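You operate a simulated robot arm through the tools that you are given. There is no shell and no other tool. Be economical: measure what you need, move in short steps, check, and stop when the job is done.

The job below is to be done with a simulated two-armed robot. You get a single attempt, and the scene is never put back.

TASK
Take the orange square block on the top of the packing bench and put it away on the top of the assembly bench. Fetch the green bin and set it on the top of the grey side table. Fetch the red coupling and set it on the top of the packing bench. Take the pale grey bin and leave it on the top of the assembly bench. Pick up the yellow case with one hand, pass it to the other hand and put it on the top of the high wall shelf. Open the lid of the yellow box. The order is free. Set down upright: red coupling, yellow case.

The check looks at the end state, three seconds after you hand in, the way a careful person would. Anything else that was tipped, shoved, dropped, spilled or broken makes it a failure. A push-on lid holds only when it is set on centred and level and pressed home; a screw cap is set on level and turned clockwise until tight.

THE ROBOT
Two 6-joint arms with fingered hands on one trunk, on a base that drives. Base frame: it is fixed to the floor where the robot stands at the start and does not move with it; the origin is under the middle of the robot, x ahead of it, y to its left, z up; the surface under the hand at the start is at about z = 0.85. Readings come in m, degrees, newtons and seconds.
The left shoulder is at the start at [0.07, 0.191, 0.964], the right one opposite. Places, roughly: green bin (10x15x8 cm) [0.7, 0.1, 0.9]; lid of the yellow box [-2.3, -0.6, 0.9]; orange square block (8x8x5 cm) [0.7, -0.2, 0.9]; pale grey bin (10x15x8 cm) [0.7, 0.7, 0.9]; red coupling (4x4x6 cm) [0.8, 2.1, 0.9]; top of the assembly bench [-2.8, 4.1, 0.8]; top of the grey side table [-2.5, 2, 0.7]; top of the high wall shelf (26x118 cm) [-4.58, 4.4, 1.62]; top of the packing bench [0.6, -0.2, 0.8]; yellow case (20x8x19 cm) [-1.5, 3.9, 0.9]. Payload 4.7 kg a hand.
The tool frame of a hand sits at the grasp point between the pads (the TCP): z along the fingers, y along the line on which they close. The tips reach 0.036 m beyond it. The gripper opens to 0.12 m. The gripper's body begins 0.042 m behind the TCP. The gripper is a hand of 5 fingers: y runs from the thumb to the fingers, the wrist lies at [-0.018, -0.113, -0.198] in the tool frame, and closing takes about 1.5 s.
Orientation is that of the tool frame in the base frame, as a unit quaternion [x, y, z, w]. With the fingers straight down and the wrist toward the robot, the tool's x, y and z point along [0, 1, 0], [1, 0, 0] and [0, 0, -1] of the base frame.

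THE INTERFACE
- The arms move only by the tool step_arm. It takes "left_rows", "right_rows" or both (then of equal length, played together; a hand with none holds still); each is a list of rows, each a list of 2 entries, a list of its own where there are three numbers: the shift along the tool's x, y, z in units of 40 mm (1.0 is 40 mm), then the turn, a rotation vector about the tool's x, y, z in units of 8 degrees (1.0 is 8 degrees). In form: [[[dx, dy, dz], [ax, ay, az]], ...]. A call has 1 to 12 rows; each row shifts and turns the commanded pose from where the row before left it, along the tool's axes as they then stand. "left_claw" and "right_claw" are, for a hand that has rows, the gripper command, from -1 (fully open) to 1 (shut), values between in proportion, set as the call begins (left out, the last holds). A call with a number of a shift or a turn outside -1 to 1 is refused whole. A row lasts 0.2 s, in which the tool goes at most 0.05 m and 8.6 degrees; a call with a longer step from one row to the next is refused whole, and so is a gripper value outside its range. A pose out of reach is approached as far as the arm can. The call stops where the force on the tool passes 40 N (or 10 N more than at its start, if that is more) or the arm is blocked; 0.2 s more then pass. Each finger travels about 0.045 m/s and halts on what it meets, pressing with about 25 N; the grip force reading is that of the motor and also rises with nothing between the fingers. The clock runs only during rows and for 0.2 s after the last one: add rows that do not move to give the fingers time. It gives the time, the measured TCP pose, the force on the tool (base axes), the opening and the grip force at its end, in the units of the frame above (readings bear some noise), with the torque about the TCP (base axes, N m) and any sound that the robot's microphone picked up, and new pictures: "show" is both (left out), scene, wrist or none (wrist: the cameras of the hands that moved).
- Cameras (640 x 400 px; columns grow to the right, rows downward): "scene" is now at [0.1393, 0.018, 1.204]; the picture's right is [0.19, -0.98, 0.00], its down [-0.55, -0.10, -0.83] and it looks along [0.82, 0.16, -0.56] (base axes); focal length 214 px, centre (320, 200). "left" rides on the left gripper at [-0.072, -0.091, -0.143] in its tool frame; the picture's right is [-0.80, -0.28, 0.52], its down [0.53, -0.73, 0.43] and it looks along [0.27, 0.62, 0.74] (tool axes); focal length 234 px, centre (320, 200). "right" rides on the right gripper at [0.073, -0.091, -0.143] in its tool frame; the picture's right is [-0.80, 0.28, -0.53], its down [-0.53, -0.73, 0.42] and it looks along [-0.27, 0.62, 0.74] (tool axes); focal length 234 px, centre (320, 200). There is no depth. A picture from a camera that has moved, and an enlarged one, comes with that camera's place and axes in the base frame and with its lens. The place of the scene camera against the robot may be out by one fixed shift of up to 0.012 m in any direction.
- lift_body(by): slides the trunk up (or, below 0, down) by that many m; the arms and the scene camera ride with it, the base frame stays. It gives what a move gives, with no picture.
- roll_base(legs): drives the robot by 1 to 6 legs, each [ahead, left, turn to the left] in m, m and degrees, along the robot's own axes; the way and the turn of a leg run together, so that a leg with both is an arc; at most 1.5 m and 180 degrees a leg. The arms and the cameras ride along, it lands a little off, and it stops where it bumps. It gives what a move gives, and a new picture of the scene camera.
- move_fingers(index, middle, ring, little, thumb_bend, thumb_turn, hand): sets how far each is bent, from 0 (flat) to 100 (curled in); at 30 the hand is open as for a grip, at 70 the pads meet at the TCP. One left out holds its place. A second passes; each finger stops where it meets its share of the squeeze, and holds until it gets a number again. A gripper value or a shape takes the hand back. It gives what a move gives, with no picture; readings hold the bend of each and the force on index, middle, ring, little, thumb and palm. thumb_turn goes from beside the hand (0) to across from the fingers (100), as for a grip.
- preshape(shape, hand): the hand has 5 fingers and takes this shape, open, in about a second: jaw (thumb against the fingers, like two jaws); tri (thumb and two fingers); tip (a fingertip pinch); poke (one finger out to press); point (the index stretched); flat (the hand flat); cup (the hand cupped); fist (a fist). The gripper value then closes the fingers along that shape, each until it touches; the sizes above hold for jaw. It gives what a move gives, with no picture.
- head_to(pan, tilt): turns the head with the scene camera to pan (to the left, within 86 degrees either way) and tilt (down, from -29 to 69), counted from straight ahead of the robot. It gives what a move gives, and a new picture of the scene camera.
- inspect(camera, box): a new picture of the part [left, top, right, bottom] of that camera's present view, enlarged. It takes no simulated time.
- sign_off(): hands the job in; it is judged then, once.

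Go step by step. Nothing tells you exact positions but the pictures and the camera data: compare them with the known pose of the tool, close in by small moves and look again before you grip or let go. The budget is 186 turns and 260 pictures, counting those below and the enlarged ones. Unless the task says otherwise, let go and move clear before handing in.

The tools are called after ">>>" as a command line: name --argument value ..., lists and objects as JSON in quotes. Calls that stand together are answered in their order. step_arm: Moves the arms, as the interface text tells. Its arguments: {"type":"object","properties":{"left_rows":{"type":"array"},"left_claw":{"type":"number"},"right_rows":{"type":"array"},"right_claw":{"type":"number"},"show":{"type":"string","enum":["both","scene","wrist","none"]}},"required":[]} The other tools are called the same way: lift_body (by) slides the trunk up or down; preshape (shape, hand) gives the hand a shape; move_fingers (index, middle, ring, little, thumb_bend, thumb_turn, hand) moves the fingers one by one; roll_base (legs) drives the base; head_to (pan, tilt) turns the head that bears the scene camera; inspect (camera, box) takes an enlarged picture of a part of a camera's view; sign_off () hands the job in.

At the start:

```text
time_s: 0.0
left_ee_pos: [0.182, 0.3323, 0.4931]
left_ee_rot: [0.335, 0.869, 0.0, 0.364]
left_contact_force: [-0.7, 0.0, -0.3]
left_torque: [0.03, -0.01, 0.01]
left_grip_width: 0.1201
left_gripper_force: 0.1
left_shape: jaw
left_bend: [30.0, 30.0, 30.0, 30.0, 30.0, 97.0]
left_finger forces: [0.0, 0.1, 0.0, 0.1, 0.1, 0.1]
right_ee_pos: [0.7346, -0.0356, 1.261]
right_ee_rot: [0.706, 0.708, 0.0, 0.0]
right_contact_force: [0.5, 0.2, -0.5]
right_torque: [0.03, 0.02, 0.01]
right_grip_width: 0.1194
right_gripper_force: 0.0
right_shape: jaw
right_bend: [30.0, 30.0, 30.0, 30.0, 30.0, 98.0]
right_finger forces: [0.1, 0.0, 0.1, 0.1, 0.1, 0.1]
trunk travel left (down, up): [-0.441, 0.499]
robot x, y, heading: [0.0027, -0.001, -0.2]
head pan, tilt: [10.8, 33.7]
```

scene: 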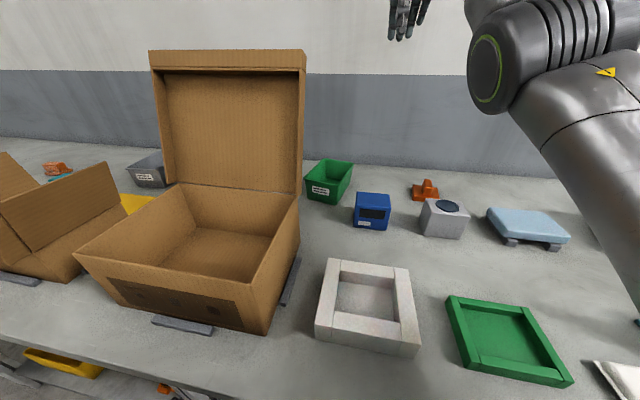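
right: 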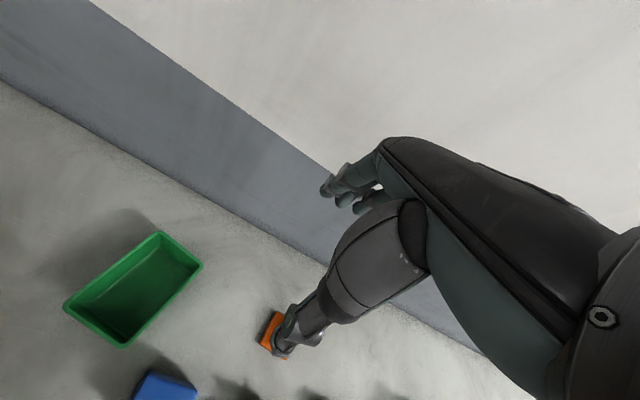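
left: 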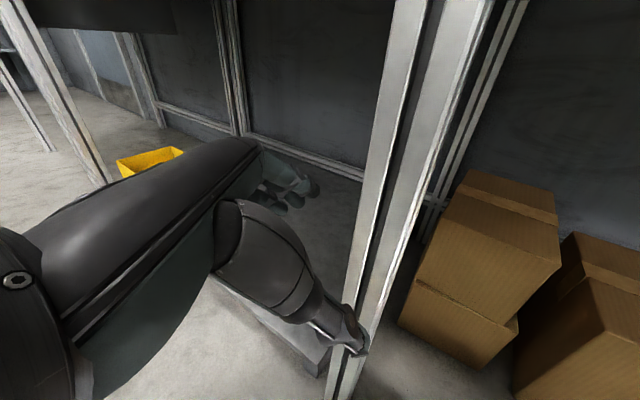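

I see the packing bench ahead with the green bin (about 0.7, 0.1) and an orange item (about 0.74, -0.18). First I will look closer at it and look around before moving.

>>> inspect --camera "scene" --box '[290, 130, 610, 330]'

>>> head_to --pan -50 --tilt 20

>>> head_to --pan 60 --tilt 20

```text
2.00 times, centred on (450, 230) of scene
camera zoom: at [0.1393, 0.018, 1.204], right [0.19, -0.98, 0.0], down [-0.55, -0.1, -0.83], along [0.82, 0.16, -0.56], focal length 429 px, centre (60, 140)
```

zoom: 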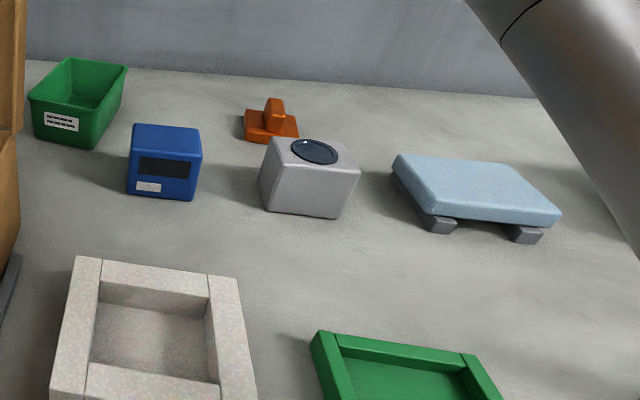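

```text
time_s: 1.3
left_ee_pos: [0.182, 0.3332, 0.4929]
left_ee_rot: [0.335, 0.869, 0.0, 0.364]
left_contact_force: [0.2, 0.5, -1.1]
left_torque: [0.01, -0.01, 0.02]
left_grip_width: 0.1198
left_gripper_force: 0.1
left_shape: jaw
left_bend: [30.0, 30.0, 30.0, 30.0, 30.0, 97.0]
left_finger forces: [0.1, 0.0, 0.0, 0.1, 0.1, 0.0]
right_ee_pos: [0.7339, -0.0364, 1.2621]
right_ee_rot: [0.708, 0.707, -0.001, -0.001]
right_contact_force: [0.4, 0.3, 0.3]
right_torque: [-0.02, -0.01, 0.02]
right_grip_width: 0.1196
right_gripper_force: 0.1
right_shape: jaw
right_bend: [30.0, 30.0, 30.0, 30.0, 30.0, 98.0]
right_finger forces: [0.0, 0.0, 0.1, 0.0, 0.1, 0.0]
trunk travel left (down, up): [-0.441, 0.499]
robot x, y, heading: [0.0029, 0.0019, 0.1]
head pan, tilt: [-50.0, 20.0]
camera scene: at [0.1121, -0.0699, 1.2258], right [-0.77, -0.64, 0.0], down [-0.22, 0.26, -0.94], along [0.6, -0.72, -0.34], focal length 214 px, centre (320, 200)
```

scene: 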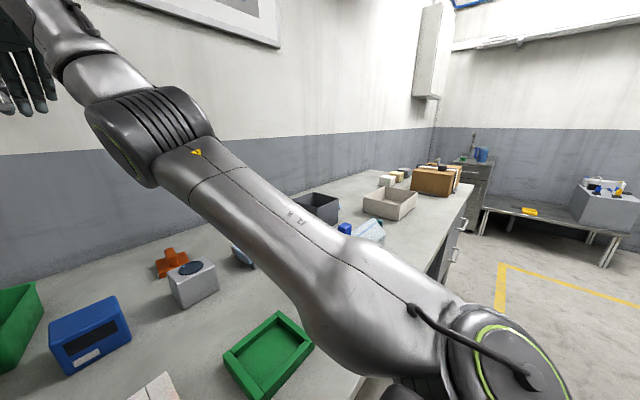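

```text
time_s: 3.2
left_ee_pos: [0.1819, 0.3323, 0.4932]
left_ee_rot: [0.336, 0.869, 0.0, 0.364]
left_contact_force: [-0.4, -0.3, 0.2]
left_torque: [-0.01, -0.02, 0.02]
left_grip_width: 0.1201
left_gripper_force: 0.1
left_shape: jaw
left_bend: [30.0, 30.0, 30.0, 30.0, 30.0, 97.0]
left_finger forces: [0.0, 0.0, 0.0, 0.0, 0.0, 0.0]
right_ee_pos: [0.734, -0.0372, 1.2615]
right_ee_rot: [0.707, 0.707, -0.001, 0.0]
right_contact_force: [1.0, -0.9, 0.1]
right_torque: [0.01, 0.02, 0.0]
right_grip_width: 0.1197
right_gripper_force: 0.0
right_shape: jaw
right_bend: [30.0, 30.0, 30.0, 30.0, 30.0, 98.0]
right_finger forces: [0.0, 0.1, 0.1, 0.0, 0.0, 0.0]
trunk travel left (down, up): [-0.441, 0.499]
robot x, y, heading: [0.0022, -0.0022, -0.1]
head pan, tilt: [60.0, 20.0]
camera scene: at [0.0988, 0.082, 1.2258], right [0.87, -0.5, 0.0], down [-0.17, -0.3, -0.94], along [0.47, 0.81, -0.34], focal length 214 px, centre (320, 200)
```

scene: 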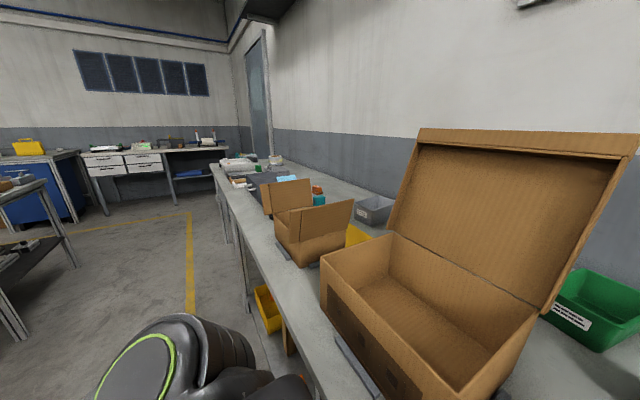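

The orange block carries a knob on top; the grey bin is at about (0.68, 0.67), the coupling at the far end of the bench. I back away so that the left arm comes free from beside the bench, then raise it.

>>> roll_base --legs '[[-0.6, 0, 0]]'

>>> step_arm --left_rows '[[[-0.81, 0.55, -0.18], [0, 0, 0]], [[-0.81, 0.55, -0.18], [0, 0, 0]], [[-0.81, 0.55, -0.18], [0, 0, 0]], [[-0.81, 0.55, -0.18], [0, 0, 0]], [[-0.81, 0.55, -0.18], [0, 0, 0]], [[-0.81, 0.55, -0.18], [0, 0, 0]], [[-0.81, 0.55, -0.18], [0, 0, 0]], [[-0.81, 0.55, -0.18], [0, 0, 0]], [[-0.81, 0.55, -0.18], [0, 0, 0]], [[-0.81, 0.55, -0.18], [0, 0, 0]], [[-0.81, 0.55, -0.18], [0, 0, 0]], [[-0.81, 0.55, -0.18], [0, 0, 0]]]' --show "none"

>>> step_arm --left_rows '[[[-0.81, 0.55, -0.18], [0, 0, 0]], [[-0.81, 0.55, -0.18], [0, 0, 0]], [[-0.81, 0.55, -0.18], [0, 0, 0]], [[0, 0, 0], [0.485, 0.485, 0.712]], [[0, 0, 0], [0.485, 0.485, 0.712]], [[0, 0, 0], [0.485, 0.485, 0.712]], [[0, 0, 0], [0.485, 0.485, 0.712]], [[0, 0, 0], [0.485, 0.485, 0.712]], [[0, 0, 0], [0.485, 0.485, 0.712]], [[0, 0, 0], [0.485, 0.485, 0.712]], [[0, 0, 0], [0.485, 0.485, 0.712]]]' --show "none"

>>> head_to --pan 0 --tilt 25

```text
time_s: 6.5
left_ee_pos: [-0.4072, 0.331, 0.494]
left_ee_rot: [0.332, 0.87, 0.002, 0.365]
left_contact_force: [-0.4, 0.2, -0.4]
left_torque: [0.0, 0.04, -0.03]
left_grip_width: 0.1198
left_gripper_force: 0.1
left_shape: jaw
left_bend: [30.0, 30.0, 30.0, 30.0, 30.0, 97.0]
left_finger forces: [0.0, 0.0, 0.1, 0.0, 0.0, 0.1]
right_ee_pos: [0.1449, -0.034, 1.262]
right_ee_rot: [0.705, 0.709, 0.001, -0.001]
right_contact_force: [-1.1, 0.0, 1.0]
right_torque: [0.02, -0.04, -0.01]
right_grip_width: 0.1198
right_gripper_force: 0.1
right_shape: jaw
right_bend: [30.0, 30.0, 30.0, 30.0, 30.0, 98.0]
right_finger forces: [0.0, 0.0, 0.0, 0.0, 0.0, 0.1]
trunk travel left (down, up): [-0.441, 0.499]
robot x, y, heading: [-0.5889, -0.0001, 0.5]
head pan, tilt: [60.0, 20.0]
camera scene: at [-0.4897, 0.0807, 1.2259], right [0.87, -0.49, 0.0], down [-0.17, -0.3, -0.94], along [0.46, 0.82, -0.34], focal length 214 px, centre (320, 200)
```

scene: 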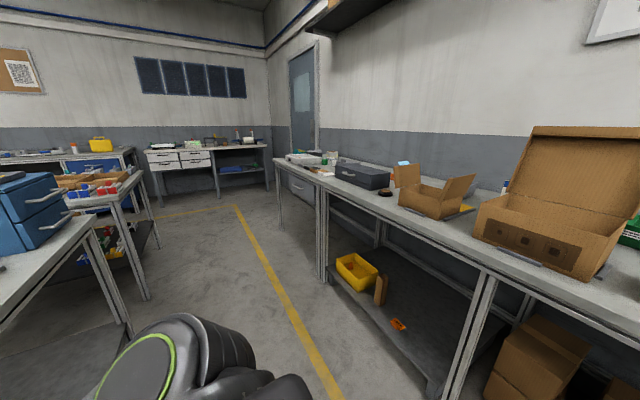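

```text
time_s: 9.1
left_ee_pos: [-0.0678, 0.3642, 0.6888]
left_ee_rot: [0.332, 0.871, 0.001, 0.364]
left_contact_force: [0.3, -0.7, 0.2]
left_torque: [0.0, -0.01, 0.0]
left_grip_width: 0.1198
left_gripper_force: 0.1
left_shape: jaw
left_bend: [30.0, 30.0, 30.0, 30.0, 30.0, 98.0]
left_finger forces: [0.0, 0.1, 0.1, 0.1, 0.0, 0.0]
left hand out of reach, approached as far as the arm can: row 3, 4, 5, 6, 7, 8, 9, 10, 11
right_ee_pos: [0.1477, -0.0349, 1.2611]
right_ee_rot: [0.705, 0.71, -0.001, -0.001]
right_contact_force: [-0.4, 0.0, 0.5]
right_torque: [0.0, -0.01, 0.01]
right_grip_width: 0.1194
right_gripper_force: 0.0
right_shape: jaw
right_bend: [30.0, 30.0, 30.0, 30.0, 30.0, 98.0]
right_finger forces: [0.1, 0.0, 0.0, 0.1, 0.0, 0.1]
trunk travel left (down, up): [-0.441, 0.499]
robot x, y, heading: [-0.5869, -0.0028, 0.3]
head pan, tilt: [60.0, 20.0]
```

```text
time_s: 11.5
left_ee_pos: [0.0053, 0.3644, 0.7844]
left_ee_rot: [0.706, 0.708, 0.0, -0.001]
left_contact_force: [0.2, 0.0, -1.3]
left_torque: [0.01, 0.0, -0.02]
left_grip_width: 0.1197
left_gripper_force: 0.0
left_shape: jaw
left_bend: [30.0, 30.0, 30.0, 30.0, 30.0, 98.0]
left_finger forces: [0.0, 0.0, 0.0, 0.1, 0.0, 0.0]
right_ee_pos: [0.1485, -0.0348, 1.2615]
right_ee_rot: [0.705, 0.71, 0.0, 0.0]
right_contact_force: [-0.3, -0.4, -0.9]
right_torque: [0.01, 0.05, 0.02]
right_grip_width: 0.1196
right_gripper_force: 0.0
right_shape: jaw
right_bend: [30.0, 30.0, 30.0, 30.0, 30.0, 98.0]
right_finger forces: [0.0, 0.0, 0.0, 0.1, 0.0, 0.1]
trunk travel left (down, up): [-0.441, 0.499]
robot x, y, heading: [-0.5868, -0.0033, 0.2]
head pan, tilt: [60.0, 20.0]
```

```text
time_s: 12.8
left_ee_pos: [0.0055, 0.3643, 0.7837]
left_ee_rot: [0.705, 0.709, 0.001, 0.0]
left_contact_force: [-0.4, 0.6, 0.3]
left_torque: [-0.02, -0.03, -0.01]
left_grip_width: 0.1198
left_gripper_force: 0.0
left_shape: jaw
left_bend: [30.0, 30.0, 30.0, 30.0, 30.0, 98.0]
left_finger forces: [0.0, 0.1, 0.0, 0.0, 0.1, 0.1]
right_ee_pos: [0.1481, -0.033, 1.2618]
right_ee_rot: [0.705, 0.709, 0.001, 0.0]
right_contact_force: [0.5, -0.1, 0.5]
right_torque: [-0.02, -0.01, -0.02]
right_grip_width: 0.1196
right_gripper_force: 0.0
right_shape: jaw
right_bend: [30.0, 30.0, 30.0, 30.0, 30.0, 98.0]
right_finger forces: [0.0, 0.1, 0.0, 0.0, 0.1, 0.0]
trunk travel left (down, up): [-0.441, 0.499]
robot x, y, heading: [-0.588, -0.0024, 0.8]
head pan, tilt: [0.0, 25.0]
camera scene: at [-0.4428, 0.0006, 1.2177], right [0.01, -1.0, 0.0], down [-0.42, 0.0, -0.91], along [0.91, 0.01, -0.42], focal length 214 px, centre (320, 200)
```

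scene: 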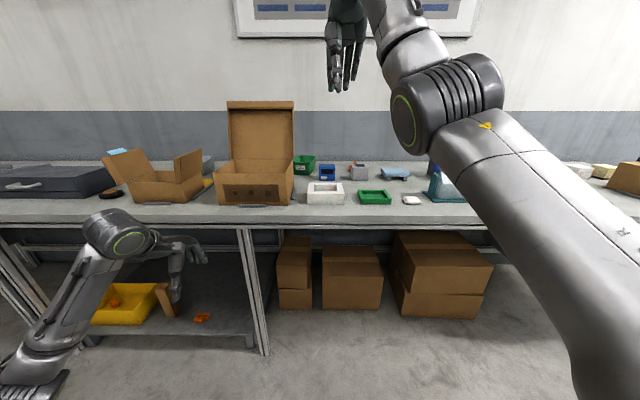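

The left arm is clear of the bench and pointing down. I raise it above bench height.

>>> step_arm --left_rows '[[[0, 0.4, -0.95], [0, 0, 0]], [[0, 0.4, -0.95], [0, 0, 0]], [[0, 0.4, -0.95], [0, 0, 0]], [[0, 0.4, -0.95], [0, 0, 0]], [[0, 0.4, -0.95], [0, 0, 0]], [[0, 0.4, -0.95], [0, 0, 0]], [[0, 0.4, -0.95], [0, 0, 0]], [[0, 0.4, -0.95], [0, 0, 0]], [[0, 0.4, -0.95], [0, 0, 0]], [[0, 0.4, -0.95], [0, 0, 0]], [[0, 0.4, -0.95], [0, 0, 0]], [[0, 0, 0], [0, 0, 0]]]' --show "scene"

```text
time_s: 15.4
left_ee_pos: [0.2077, 0.4252, 1.1644]
left_ee_rot: [0.705, 0.709, 0.0, -0.001]
left_contact_force: [0.7, 0.6, 0.0]
left_torque: [0.0, 0.04, -0.01]
left_grip_width: 0.1198
left_gripper_force: 0.0
left_shape: jaw
left_bend: [30.0, 30.0, 30.0, 30.0, 30.0, 98.0]
left_finger forces: [0.0, 0.0, 0.0, 0.1, 0.1, 0.0]
left hand out of reach, approached as far as the arm can: row 2, 3, 4, 5, 6, 7, 8
right_ee_pos: [0.1479, -0.0324, 1.2612]
right_ee_rot: [0.704, 0.71, -0.001, 0.0]
right_contact_force: [0.3, 0.1, -0.6]
right_torque: [-0.03, -0.01, 0.0]
right_grip_width: 0.1196
right_gripper_force: 0.1
right_shape: jaw
right_bend: [30.0, 30.0, 30.0, 30.0, 30.0, 98.0]
right_finger forces: [0.0, 0.0, 0.0, 0.1, 0.1, 0.0]
trunk travel left (down, up): [-0.441, 0.499]
robot x, y, heading: [-0.5888, -0.0026, 0.6]
head pan, tilt: [0.0, 25.0]
camera scene: at [-0.4421, 0.0013, 1.2176], right [0.01, -1.0, 0.0], down [-0.42, 0.0, -0.91], along [0.91, 0.01, -0.42], focal length 214 px, centre (320, 200)
```

scene: 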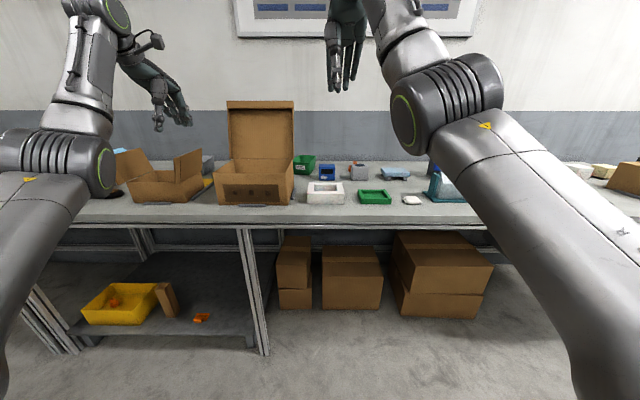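

The big box's lid reaches about z 1.2, so I lift the trunk to clear it and then drive to where the right hand reaches the orange block.

>>> lift_body --by 0.2

>>> roll_base --legs '[[0.4, 0.127, 0]]'

>>> head_to --pan -10 --tilt 45

```text
time_s: 17.6
left_ee_pos: [0.2078, 0.4255, 1.3646]
left_ee_rot: [0.705, 0.709, 0.0, 0.0]
left_contact_force: [0.4, -0.2, -0.6]
left_torque: [-0.02, 0.01, 0.0]
left_grip_width: 0.1199
left_gripper_force: 0.0
left_shape: jaw
left_bend: [30.0, 30.0, 30.0, 30.0, 30.0, 98.0]
left_finger forces: [0.1, 0.0, 0.0, 0.1, 0.0, 0.0]
right_ee_pos: [0.1473, -0.0341, 1.4612]
right_ee_rot: [0.705, 0.709, 0.0, 0.001]
right_contact_force: [0.4, 0.6, -0.1]
right_torque: [-0.04, 0.03, -0.05]
right_grip_width: 0.1193
right_gripper_force: 0.0
right_shape: jaw
right_bend: [30.0, 30.0, 30.0, 30.0, 30.0, 98.0]
right_finger forces: [0.1, 0.0, 0.0, 0.1, 0.0, 0.0]
trunk travel left (down, up): [-0.641, 0.299]
robot x, y, heading: [-0.589, -0.0002, 0.5]
head pan, tilt: [0.0, 25.0]
```

```text
time_s: 20.2
left_ee_pos: [0.6079, 0.5525, 1.3656]
left_ee_rot: [0.707, 0.708, 0.0, 0.0]
left_contact_force: [-0.7, -1.2, -0.5]
left_torque: [0.01, -0.01, 0.02]
left_grip_width: 0.1199
left_gripper_force: 0.1
left_shape: jaw
left_bend: [30.0, 30.0, 30.0, 30.0, 30.0, 98.0]
left_finger forces: [0.0, 0.0, 0.1, 0.0, 0.1, 0.1]
right_ee_pos: [0.5461, 0.0943, 1.4633]
right_ee_rot: [0.706, 0.708, 0.0, 0.0]
right_contact_force: [-0.3, -0.1, 1.4]
right_torque: [0.0, -0.01, 0.02]
right_grip_width: 0.1194
right_gripper_force: 0.0
right_shape: jaw
right_bend: [30.0, 30.0, 30.0, 30.0, 30.0, 98.0]
right_finger forces: [0.0, 0.0, 0.0, 0.1, 0.0, 0.0]
trunk travel left (down, up): [-0.641, 0.299]
robot x, y, heading: [-0.1893, 0.1263, 0.1]
head pan, tilt: [0.0, 25.0]
camera scene: at [-0.044, 0.1295, 1.4179], right [0.0, -1.0, 0.0], down [-0.42, 0.0, -0.91], along [0.91, 0.0, -0.42], focal length 214 px, centre (320, 200)
```

scene: 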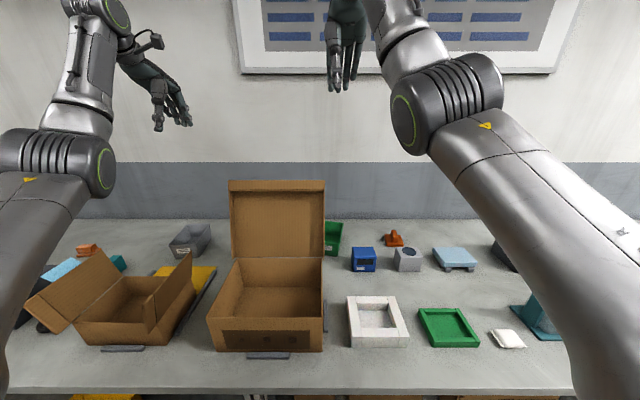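

```text
time_s: 21.0
left_ee_pos: [0.6074, 0.5515, 1.365]
left_ee_rot: [0.707, 0.707, 0.0, 0.0]
left_contact_force: [-0.6, 0.0, 1.5]
left_torque: [-0.03, 0.0, 0.02]
left_grip_width: 0.12
left_gripper_force: 0.0
left_shape: jaw
left_bend: [30.0, 30.0, 30.0, 30.0, 30.0, 98.0]
left_finger forces: [0.0, 0.0, 0.0, 0.0, 0.0, 0.0]
right_ee_pos: [0.5467, 0.0934, 1.4616]
right_ee_rot: [0.706, 0.708, 0.0, 0.0]
right_contact_force: [-1.2, -0.7, -0.4]
right_torque: [-0.01, 0.0, 0.0]
right_grip_width: 0.1196
right_gripper_force: 0.0
right_shape: jaw
right_bend: [30.0, 30.0, 30.0, 30.0, 30.0, 98.0]
right_finger forces: [0.1, 0.0, 0.0, 0.0, 0.0, 0.0]
trunk travel left (down, up): [-0.641, 0.299]
robot x, y, heading: [-0.1871, 0.1279, 0.2]
head pan, tilt: [-10.0, 45.0]
camera scene: at [-0.0548, 0.1158, 1.3871], right [-0.17, -0.99, 0.0], down [-0.7, 0.12, -0.71], along [0.7, -0.12, -0.71], focal length 214 px, centre (320, 200)
```

scene: 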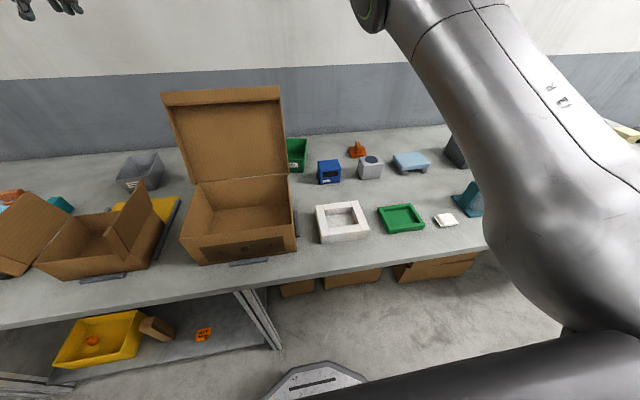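

The orange block works out at about (0.742, -0.190). I edge forward 8 cm and bring the right hand above it.

>>> roll_base --legs '[[0.08, 0, 0]]'

>>> step_arm --right_rows '[[[-0.71, 0.28, 0.8], [0, 0, 0]], [[-0.71, 0.28, 0.8], [0, 0, 0]], [[-0.71, 0.28, 0.8], [0, 0, 0]], [[-0.71, 0.28, 0.8], [0, 0, 0]], [[-0.71, 0.28, 0.8], [0, 0, 0]], [[-0.71, 0.28, 0.8], [0, 0, 0]], [[-0.71, 0.28, 0.8], [0, 0, 0]], [[-0.71, 0.28, 0.8], [0, 0, 0]], [[-0.71, 0.28, 0.8], [0, 0, 0]], [[-0.71, 0.28, 0.8], [0, 0, 0]]]'

```text
time_s: 22.1
left_ee_pos: [0.6834, 0.5528, 1.3676]
left_ee_rot: [0.706, 0.708, 0.001, 0.002]
left_contact_force: [0.4, -0.1, 0.6]
left_torque: [0.01, -0.04, -0.01]
left_grip_width: 0.1198
left_gripper_force: 0.1
left_shape: jaw
left_bend: [30.0, 30.0, 30.0, 30.0, 30.0, 98.0]
left_finger forces: [0.0, 0.0, 0.0, 0.0, 0.0, 0.1]
right_ee_pos: [0.6235, 0.0946, 1.4637]
right_ee_rot: [0.705, 0.709, 0.001, 0.001]
right_contact_force: [-0.6, 0.2, -0.3]
right_torque: [-0.03, -0.01, -0.02]
right_grip_width: 0.1197
right_gripper_force: 0.1
right_shape: jaw
right_bend: [30.0, 30.0, 30.0, 30.0, 30.0, 98.0]
right_finger forces: [0.1, 0.0, 0.1, 0.0, 0.0, 0.0]
trunk travel left (down, up): [-0.641, 0.299]
robot x, y, heading: [-0.1066, 0.1313, 0.2]
head pan, tilt: [-10.0, 45.0]
camera scene: at [0.0214, 0.1159, 1.3876], right [-0.17, -0.99, 0.0], down [-0.7, 0.12, -0.71], along [0.7, -0.12, -0.71], focal length 214 px, centre (320, 200)
```

scene: 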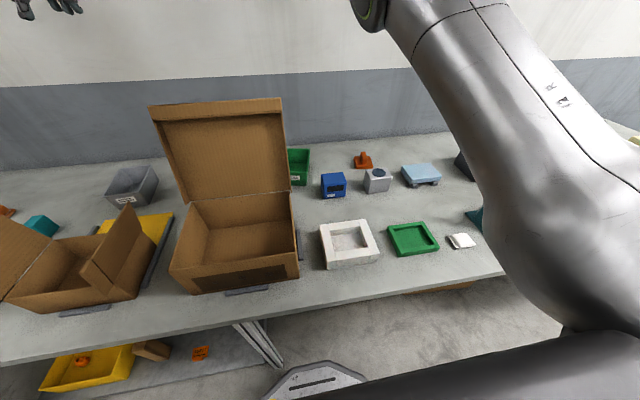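

```text
time_s: 24.3
left_ee_pos: [0.6874, 0.5515, 1.3646]
left_ee_rot: [0.706, 0.709, 0.001, 0.0]
left_contact_force: [-0.1, -0.4, 0.0]
left_torque: [0.04, 0.02, -0.02]
left_grip_width: 0.1197
left_gripper_force: 0.1
left_shape: jaw
left_bend: [30.0, 30.0, 30.0, 30.0, 30.0, 98.0]
left_finger forces: [0.0, 0.0, 0.0, 0.0, 0.0, 0.0]
right_ee_pos: [0.7584, -0.1842, 1.1479]
right_ee_rot: [0.705, 0.709, 0.0, 0.0]
right_contact_force: [0.3, 0.0, 0.1]
right_torque: [-0.01, -0.01, -0.02]
right_grip_width: 0.1198
right_gripper_force: 0.0
right_shape: jaw
right_bend: [30.0, 30.0, 30.0, 30.0, 30.0, 98.0]
right_finger forces: [0.0, 0.0, 0.0, 0.0, 0.1, 0.1]
right hand out of reach, approached as far as the arm can: row 1, 2, 3
trunk travel left (down, up): [-0.641, 0.299]
robot x, y, heading: [-0.1052, 0.1288, 0.2]
head pan, tilt: [-10.0, 45.0]
camera scene: at [0.0251, 0.1144, 1.3871], right [-0.17, -0.99, 0.0], down [-0.7, 0.12, -0.71], along [0.7, -0.12, -0.71], focal length 214 px, centre (320, 200)
camera right: at [0.6661, -0.1127, 1.2905], right [0.28, -0.8, 0.52], down [-0.73, -0.54, -0.43], along [0.62, -0.26, -0.74], focal length 234 px, centre (320, 200)
```

scene: 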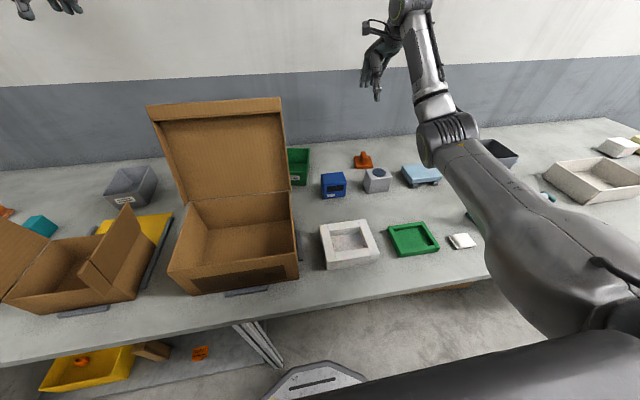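
right: 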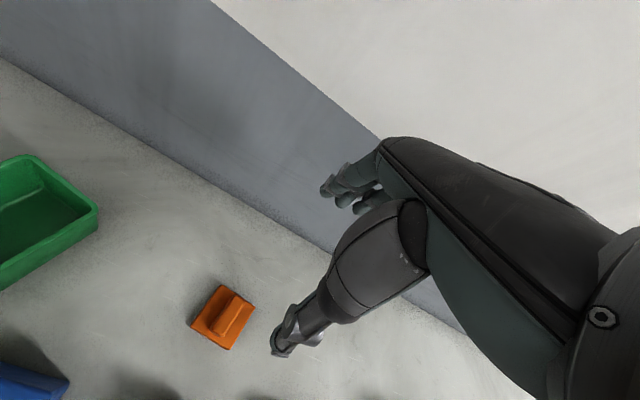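

The block shows well in the right wrist camera, computed near (0.718, -0.184). I enlarge it to get its corners and yaw.

>>> inspect --camera "right" --box '[160, 260, 320, 360]'

```text
4.00 times, centred on (240, 310) of right
camera zoom: at [0.6661, -0.1127, 1.2905], right [0.28, -0.8, 0.52], down [-0.73, -0.54, -0.43], along [0.62, -0.26, -0.74], focal length 937 px, centre (640, -240)
```

zoom: 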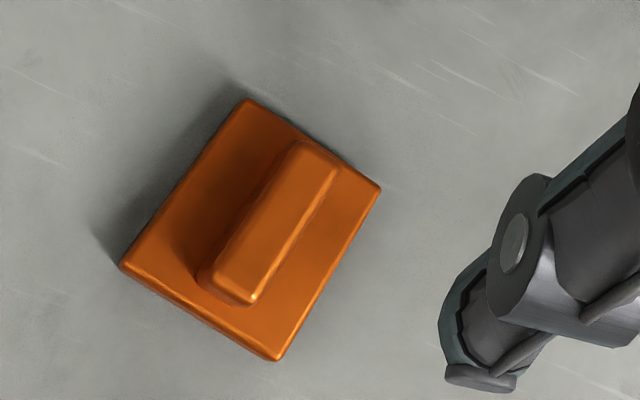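

The block's base is about 6.6 cm square, centre (0.718, -0.185), yaw about -8°. I turn the hand by 8° and lower it to just above.

>>> step_arm --right_rows '[[[0, -0.5, 0.5], [0, 0, 0]], [[-0.03, -0.5, 1], [0, 0, 0.97]], [[0, 0, 1], [0, 0, 0]], [[0, 0, 1], [0, 0, 0]], [[0, 0, 1], [0, 0, 0]], [[0, 0, 0], [0, 0, 0]]]'

```text
time_s: 25.7
left_ee_pos: [0.6863, 0.5533, 1.3664]
left_ee_rot: [0.706, 0.708, 0.0, 0.0]
left_contact_force: [-0.4, 0.0, -1.1]
left_torque: [-0.04, -0.03, -0.03]
left_grip_width: 0.1198
left_gripper_force: 0.1
left_shape: jaw
left_bend: [30.0, 30.0, 30.0, 30.0, 30.0, 98.0]
left_finger forces: [0.0, 0.1, 0.0, 0.1, 0.0, 0.0]
right_ee_pos: [0.7179, -0.1866, 0.9673]
right_ee_rot: [0.752, 0.659, 0.001, 0.0]
right_contact_force: [-0.1, -0.3, 0.2]
right_torque: [0.01, -0.03, -0.01]
right_grip_width: 0.1197
right_gripper_force: 0.2
right_shape: jaw
right_bend: [30.0, 30.0, 30.0, 30.0, 30.0, 98.0]
right_finger forces: [0.0, 0.0, 0.0, 0.0, 0.1, 0.0]
trunk travel left (down, up): [-0.641, 0.299]
robot x, y, heading: [-0.1105, 0.1293, 0.4]
head pan, tilt: [-10.0, 45.0]
camera scene: at [0.0238, 0.1163, 1.3872], right [-0.17, -0.99, 0.0], down [-0.7, 0.12, -0.71], along [0.7, -0.12, -0.71], focal length 214 px, centre (320, 200)
camera right: at [0.6359, -0.1023, 1.1108], right [0.17, -0.83, 0.53], down [-0.8, -0.43, -0.43], along [0.58, -0.35, -0.74], focal length 234 px, centre (320, 200)
```

scene: 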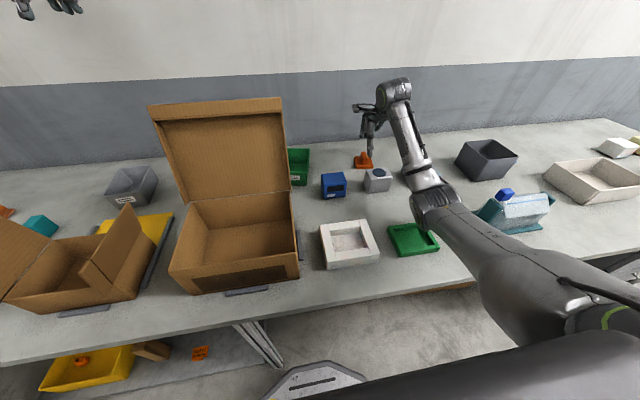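
right: 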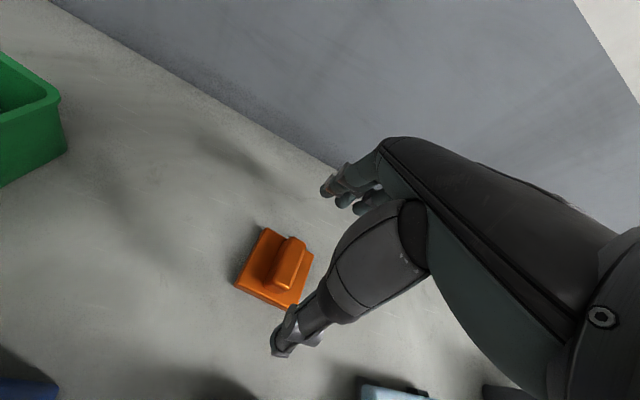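

The hand is above the block. I descend to grip height and check before closing.

>>> step_arm --right_rows '[[[0.05, 0, 0.62], [0, 0, 0]], [[0.05, 0, 0.62], [0, 0, 0]], [[0, 0, 0.62], [0, 0, 0]], [[0, 0, 0], [0, 0, 0]]]' --show "wrist"

>>> inspect --camera "scene" --box '[310, 110, 430, 185]'

```text
time_s: 26.7
left_ee_pos: [0.6872, 0.552, 1.3665]
left_ee_rot: [0.706, 0.709, 0.001, 0.001]
left_contact_force: [-0.4, -0.2, -0.5]
left_torque: [0.0, 0.0, -0.01]
left_grip_width: 0.1199
left_gripper_force: 0.0
left_shape: jaw
left_bend: [30.0, 30.0, 30.0, 30.0, 30.0, 98.0]
left_finger forces: [0.0, 0.1, 0.0, 0.0, 0.0, 0.0]
right_ee_pos: [0.7185, -0.1815, 0.8954]
right_ee_rot: [0.752, 0.66, 0.001, 0.001]
right_contact_force: [-0.3, 0.0, -0.8]
right_torque: [-0.02, 0.0, 0.0]
right_grip_width: 0.1198
right_gripper_force: 0.2
right_shape: jaw
right_bend: [30.0, 30.0, 30.0, 30.0, 30.0, 98.0]
right_finger forces: [0.1, 0.0, 0.1, 0.0, 0.0, 0.0]
trunk travel left (down, up): [-0.641, 0.299]
robot x, y, heading: [-0.1103, 0.1256, 0.4]
head pan, tilt: [-10.0, 45.0]
camera right: at [0.6367, -0.0978, 1.0384], right [0.17, -0.83, 0.53], down [-0.8, -0.43, -0.43], along [0.58, -0.34, -0.74], focal length 234 px, centre (320, 200)
```

right: 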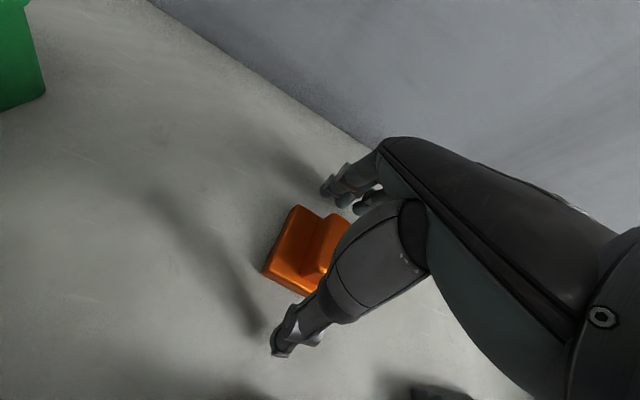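

```text
5.33 times, centred on (370, 148) of scene
camera zoom: at [0.0241, 0.1162, 1.3872], right [-0.17, -0.99, 0.0], down [-0.7, 0.12, -0.71], along [0.7, -0.12, -0.71], focal length 1144 px, centre (53, 480)
```

zoom: 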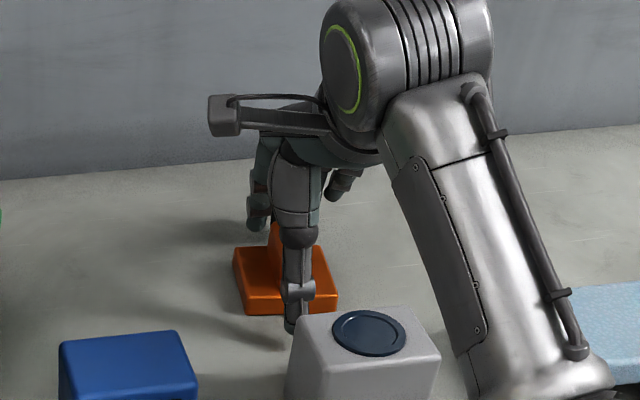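

Thumb and fingers straddle the block. I nudge 6 mm left and close.

>>> step_arm --right_rows '[[[0.15, 0, 0.05], [0, 0, 0]], [[0, 0, 0], [0, 0, 0]]]' --show "none"

>>> step_arm --right_rows '[[[0, 0, 0], [0, 0, 0]], [[0, 0, 0], [0, 0, 0]], [[0, 0, 0], [0, 0, 0]], [[0, 0, 0], [0, 0, 0]], [[0, 0, 0], [0, 0, 0]], [[0, 0, 0], [0, 0, 0]], [[0, 0, 0], [0, 0, 0]], [[0, 0, 0], [0, 0, 0]], [[0, 0, 0], [0, 0, 0]]]' --right_claw 1 --show "wrist"

```text
time_s: 27.3
left_ee_pos: [0.687, 0.5524, 1.3666]
left_ee_rot: [0.706, 0.708, 0.001, 0.001]
left_contact_force: [-0.6, 0.0, 0.0]
left_torque: [-0.02, 0.02, 0.02]
left_grip_width: 0.1196
left_gripper_force: 0.1
left_shape: jaw
left_bend: [30.0, 30.0, 30.0, 30.0, 30.0, 98.0]
left_finger forces: [0.0, 0.1, 0.1, 0.1, 0.0, 0.0]
right_ee_pos: [0.7195, -0.1765, 0.8936]
right_ee_rot: [0.752, 0.659, 0.001, 0.001]
right_contact_force: [0.4, 0.1, -0.3]
right_torque: [-0.01, 0.0, 0.01]
right_grip_width: 0.1197
right_gripper_force: 0.2
right_shape: jaw
right_bend: [30.0, 30.0, 30.0, 30.0, 30.0, 98.0]
right_finger forces: [0.0, 0.0, 0.0, 0.1, 0.1, 0.1]
trunk travel left (down, up): [-0.641, 0.299]
robot x, y, heading: [-0.109, 0.1278, 0.3]
head pan, tilt: [-10.0, 45.0]
```

```text
time_s: 29.3
left_ee_pos: [0.6865, 0.5532, 1.3668]
left_ee_rot: [0.706, 0.708, 0.001, 0.0]
left_contact_force: [-1.4, 0.0, 0.1]
left_torque: [0.02, 0.04, -0.01]
left_grip_width: 0.12
left_gripper_force: 0.1
left_shape: jaw
left_bend: [30.0, 30.0, 30.0, 30.0, 30.0, 98.0]
left_finger forces: [0.0, 0.0, 0.1, 0.0, 0.0, 0.0]
right_ee_pos: [0.7186, -0.1771, 0.8944]
right_ee_rot: [0.752, 0.659, 0.0, 0.0]
right_contact_force: [0.6, 0.5, -0.5]
right_torque: [-0.02, 0.01, 0.02]
right_grip_width: 0.0644
right_gripper_force: 24.9
right_shape: jaw
right_bend: [74.0, 43.0, 41.0, 42.0, 69.0, 100.0]
right_finger forces: [12.2, 6.8, 2.7, 0.0, 22.2, 0.0]
trunk travel left (down, up): [-0.641, 0.299]
robot x, y, heading: [-0.1048, 0.1298, 0.4]
head pan, tilt: [-10.0, 45.0]
camera right: at [0.6379, -0.0926, 1.0364], right [0.17, -0.83, 0.53], down [-0.8, -0.43, -0.42], along [0.58, -0.34, -0.74], focal length 234 px, centre (320, 200)
```

right: 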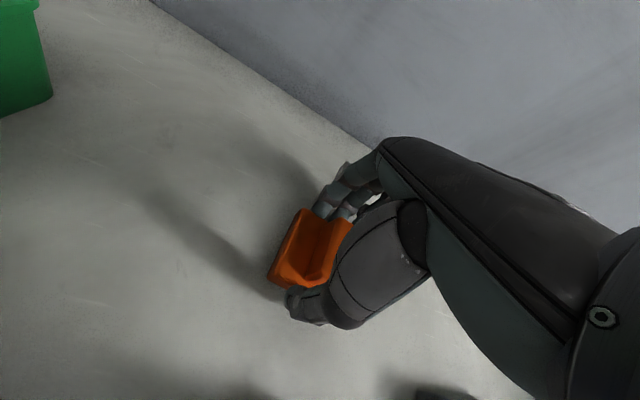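

The grip stopped at 64 mm, the block's width. I lift gently and check.

>>> step_arm --right_rows '[[[0, 0, -0.4], [0, 0, 0]], [[0, 0, -0.6], [0, 0, 0]], [[0, 0, -0.8], [0, 0, 0]], [[0, 0, -0.8], [0, 0, 0]], [[0, 0, 0], [0, 0, 0]]]'

```text
time_s: 30.5
left_ee_pos: [0.6874, 0.5529, 1.3658]
left_ee_rot: [0.705, 0.709, 0.001, 0.0]
left_contact_force: [-0.3, -0.4, 0.3]
left_torque: [0.04, 0.01, 0.01]
left_grip_width: 0.1198
left_gripper_force: 0.1
left_shape: jaw
left_bend: [30.0, 30.0, 30.0, 30.0, 30.0, 98.0]
left_finger forces: [0.0, 0.0, 0.0, 0.1, 0.0, 0.1]
right_ee_pos: [0.7201, -0.1777, 0.9978]
right_ee_rot: [0.751, 0.66, 0.0, 0.0]
right_contact_force: [-0.1, -0.3, -2.9]
right_torque: [0.02, -0.01, 0.03]
right_grip_width: 0.0643
right_gripper_force: 24.7
right_shape: jaw
right_bend: [74.0, 43.0, 41.0, 42.0, 69.0, 100.0]
right_finger forces: [12.7, 7.0, 2.2, 0.1, 22.3, 0.0]
trunk travel left (down, up): [-0.641, 0.299]
robot x, y, heading: [-0.1077, 0.1282, 0.2]
head pan, tilt: [-10.0, 45.0]
camera scene: at [0.0251, 0.1156, 1.387], right [-0.17, -0.99, 0.0], down [-0.7, 0.12, -0.71], along [0.7, -0.12, -0.71], focal length 214 px, centre (320, 200)
camera right: at [0.6385, -0.0945, 1.1398], right [0.17, -0.83, 0.52], down [-0.8, -0.43, -0.42], along [0.58, -0.34, -0.74], focal length 234 px, centre (320, 200)
```

scene: 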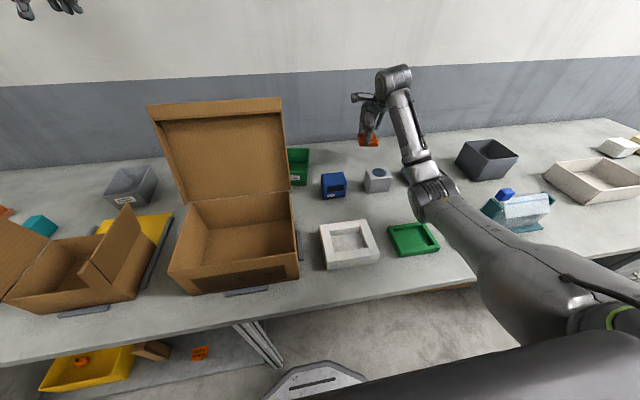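
right: 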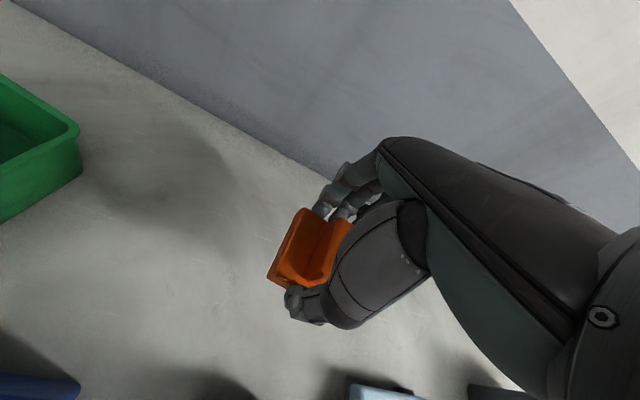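

The block is held (about 0.27 kg). I raise it over the box lid's height and shift the base left for the left hand to reach the grey bin.

>>> step_arm --right_rows '[[[0, 0, -1], [0, 0, 0]], [[0, 0, -1], [0, 0, 0]], [[0, 0, -1], [0, 0, 0]], [[0, 0, -1], [0, 0, 0]], [[0, 0, -1], [0, 0, 0]], [[0, 0, -1], [0, 0, 0]], [[0, 0, -1], [0, 0, 0]], [[0, 0, -1], [0, 0, 0]], [[0, 0, -1], [0, 0, 0]]]' --show "none"

>>> roll_base --legs '[[-0.06, 0.22, 0]]'

>>> head_to --pan 15 --tilt 45

>>> inspect --camera "left" --box '[0, 0, 640, 400]'

```text
time_s: 32.5
left_ee_pos: [0.6852, 0.5538, 1.3659]
left_ee_rot: [0.706, 0.708, 0.002, 0.002]
left_contact_force: [0.5, -0.2, 0.1]
left_torque: [-0.02, -0.03, 0.0]
left_grip_width: 0.1195
left_gripper_force: 0.1
left_shape: jaw
left_bend: [30.0, 30.0, 30.0, 30.0, 30.0, 98.0]
left_finger forces: [0.0, 0.0, 0.0, 0.0, 0.0, 0.1]
right_ee_pos: [0.7203, -0.174, 1.3575]
right_ee_rot: [0.752, 0.659, 0.0, 0.0]
right_contact_force: [0.2, -0.4, -3.1]
right_torque: [0.0, -0.02, -0.03]
right_grip_width: 0.0638
right_gripper_force: 24.8
right_shape: jaw
right_bend: [74.0, 43.0, 42.0, 42.0, 69.0, 100.0]
right_finger forces: [12.6, 6.8, 2.2, 0.1, 22.1, 0.0]
trunk travel left (down, up): [-0.641, 0.299]
robot x, y, heading: [-0.1055, 0.1273, 0.3]
head pan, tilt: [-10.0, 45.0]
```

```text
time_s: 34.2
left_ee_pos: [0.6278, 0.768, 1.3647]
left_ee_rot: [0.706, 0.708, 0.001, 0.0]
left_contact_force: [-0.4, 0.0, 0.1]
left_torque: [0.03, 0.05, 0.01]
left_grip_width: 0.1198
left_gripper_force: 0.1
left_shape: jaw
left_bend: [30.0, 30.0, 30.0, 30.0, 30.0, 98.0]
left_finger forces: [0.0, 0.0, 0.0, 0.0, 0.0, 0.1]
right_ee_pos: [0.6608, 0.0406, 1.3554]
right_ee_rot: [0.752, 0.659, 0.0, 0.0]
right_contact_force: [0.3, 0.4, -1.7]
right_torque: [0.05, 0.03, -0.01]
right_grip_width: 0.0641
right_gripper_force: 25.1
right_shape: jaw
right_bend: [74.0, 43.0, 42.0, 43.0, 69.0, 100.0]
right_finger forces: [12.6, 6.9, 2.2, 0.0, 22.1, 0.0]
trunk travel left (down, up): [-0.641, 0.299]
robot x, y, heading: [-0.169, 0.3447, 0.2]
head pan, tilt: [-10.0, 45.0]
camera scene: at [-0.0358, 0.3317, 1.387], right [-0.17, -0.99, 0.0], down [-0.7, 0.12, -0.71], along [0.7, -0.12, -0.71], focal length 214 px, centre (320, 200)
```

scene: 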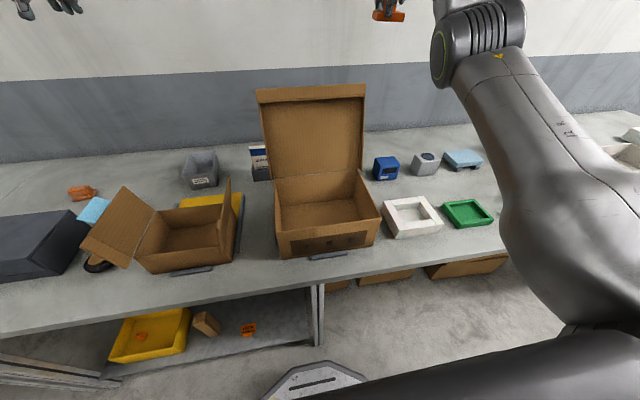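

```text
time_s: 35.1
left_ee_pos: [0.6267, 0.7683, 1.3651]
left_ee_rot: [0.706, 0.708, 0.001, 0.001]
left_contact_force: [0.5, 1.3, 0.6]
left_torque: [0.03, 0.0, -0.04]
left_grip_width: 0.1198
left_gripper_force: 0.0
left_shape: jaw
left_bend: [30.0, 30.0, 30.0, 30.0, 30.0, 98.0]
left_finger forces: [0.0, 0.0, 0.0, 0.0, 0.0, 0.1]
right_ee_pos: [0.6601, 0.0406, 1.3564]
right_ee_rot: [0.752, 0.659, -0.001, -0.001]
right_contact_force: [-0.4, 0.7, -2.2]
right_torque: [0.03, -0.02, 0.01]
right_grip_width: 0.064
right_gripper_force: 25.2
right_shape: jaw
right_bend: [74.0, 43.0, 42.0, 43.0, 69.0, 100.0]
right_finger forces: [12.5, 6.8, 2.2, 0.1, 22.1, 0.0]
trunk travel left (down, up): [-0.641, 0.299]
robot x, y, heading: [-0.1715, 0.3481, 0.1]
head pan, tilt: [15.0, 45.0]
camera scene: at [-0.0377, 0.3678, 1.3871], right [0.26, -0.97, 0.0], down [-0.68, -0.18, -0.71], along [0.68, 0.19, -0.71], focal length 214 px, centre (320, 200)
```

scene: 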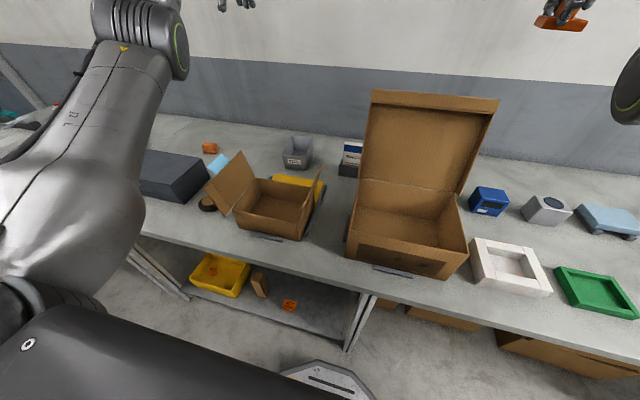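

```text
1.00 times, centred on (320, 200) of left (not enlarged: the box is as wide or as high as the picture)
camera zoom: at [0.5353, 0.6966, 1.5098], right [-0.28, -0.8, -0.53], down [-0.73, 0.53, -0.43], along [0.62, 0.27, -0.74], focal length 234 px, centre (320, 200)
```

zoom: 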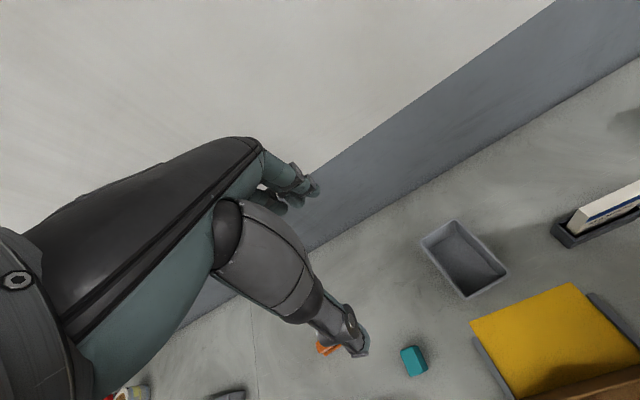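

The grey bin's rim is centred at about (0.675, 0.654), long axis almost along x (+7°). I will grasp across its width, so I turn the left hand 83° and come above it.

>>> step_arm --left_rows '[[[0, 0, 0], [0, 0, 0.988]], [[0, 0, 0], [0, 0, 0.988]], [[0, 0, 0], [0, 0, 0.988]], [[0, 0, 0], [0, 0, 0.988]], [[0, 0, 0], [0, 0, 0.988]], [[0, 0, 0], [0, 0, 0.988]], [[0, 0, 0], [0, 0, 0.988]], [[0, 0, 0], [0, 0, 0.988]], [[0, 0, 0], [0, 0, 0.988]], [[0, 0, 0], [0, 0, 0.988]], [[0, 0, 0], [0, 0, 0.49]], [[0, 0, 0], [0, 0, 0]]]' --show "none"

>>> step_arm --left_rows '[[[0.13, 0.4, 0.9], [0, 0, 0]], [[0.13, 0.4, 0.9], [0, 0, 0]], [[0.13, 0.4, 0.9], [0, 0, 0]], [[0.13, 0.4, 0.9], [0, 0, 0]], [[0.13, 0.4, 0.9], [0, 0, 0]], [[0.13, 0.4, 0.9], [0, 0, 0]], [[0.13, 0.4, 0.9], [0, 0, 0]], [[0, 0, 0], [0, 0, 0]]]'

```text
time_s: 37.7
left_ee_pos: [0.566, 0.7439, 1.3198]
left_ee_rot: [0.991, 0.132, 0.002, 0.0]
left_contact_force: [0.3, 0.5, 0.0]
left_torque: [-0.02, -0.03, -0.01]
left_grip_width: 0.1198
left_gripper_force: 0.0
left_shape: jaw
left_bend: [30.0, 30.0, 30.0, 30.0, 30.0, 98.0]
left_finger forces: [0.0, 0.0, 0.1, 0.0, 0.1, 0.0]
left hand out of reach, approached as far as the arm can: row 4, 5, 6, 7, 8, 9, 10, 11
right_ee_pos: [0.6601, 0.0397, 1.3556]
right_ee_rot: [0.752, 0.659, 0.0, 0.001]
right_contact_force: [-0.7, 0.1, -3.1]
right_torque: [0.01, -0.02, -0.01]
right_grip_width: 0.064
right_gripper_force: 24.7
right_shape: jaw
right_bend: [74.0, 43.0, 42.0, 43.0, 69.0, 100.0]
right_finger forces: [12.6, 6.8, 2.3, 0.1, 22.1, 0.1]
trunk travel left (down, up): [-0.641, 0.299]
robot x, y, heading: [-0.1698, 0.3442, 0.3]
head pan, tilt: [15.0, 45.0]
```

```text
time_s: 39.5
left_ee_pos: [0.6664, 0.6572, 1.0813]
left_ee_rot: [0.991, 0.132, 0.002, -0.001]
left_contact_force: [-0.8, 0.5, 0.3]
left_torque: [0.01, -0.01, -0.01]
left_grip_width: 0.1197
left_gripper_force: 0.1
left_shape: jaw
left_bend: [30.0, 30.0, 30.0, 30.0, 30.0, 98.0]
left_finger forces: [0.1, 0.1, 0.1, 0.1, 0.0, 0.1]
left hand out of reach, approached as far as the arm can: row 1, 2, 3, 4, 5
right_ee_pos: [0.6597, 0.0406, 1.3553]
right_ee_rot: [0.753, 0.658, 0.0, 0.0]
right_contact_force: [0.1, -0.6, -2.1]
right_torque: [0.02, -0.01, 0.01]
right_grip_width: 0.0642
right_gripper_force: 24.8
right_shape: jaw
right_bend: [74.0, 43.0, 42.0, 43.0, 69.0, 100.0]
right_finger forces: [12.5, 6.8, 2.3, 0.1, 22.1, 0.0]
trunk travel left (down, up): [-0.641, 0.299]
robot x, y, heading: [-0.1703, 0.345, 0.1]
head pan, tilt: [15.0, 45.0]
camera scene: at [-0.0386, 0.3679, 1.3872], right [0.26, -0.96, 0.0], down [-0.68, -0.19, -0.71], along [0.68, 0.19, -0.71], focal length 214 px, centre (320, 200)
camera left: at [0.5709, 0.7252, 1.2252], right [-0.85, 0.06, -0.53], down [0.32, 0.85, -0.42], along [0.42, -0.53, -0.74], focal length 234 px, centre (320, 200)
```

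scene: 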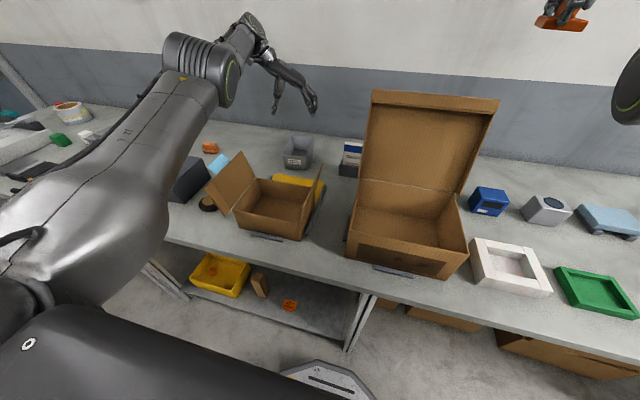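
left: 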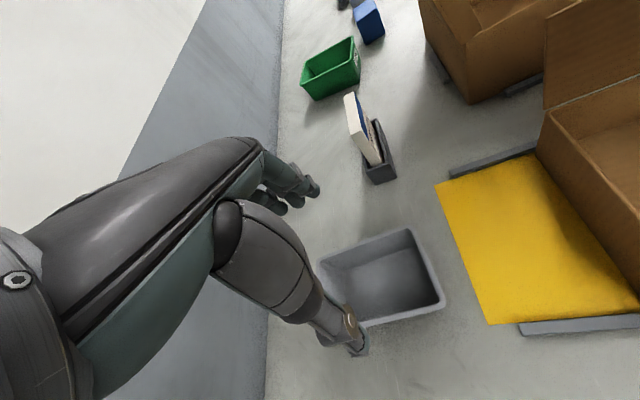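

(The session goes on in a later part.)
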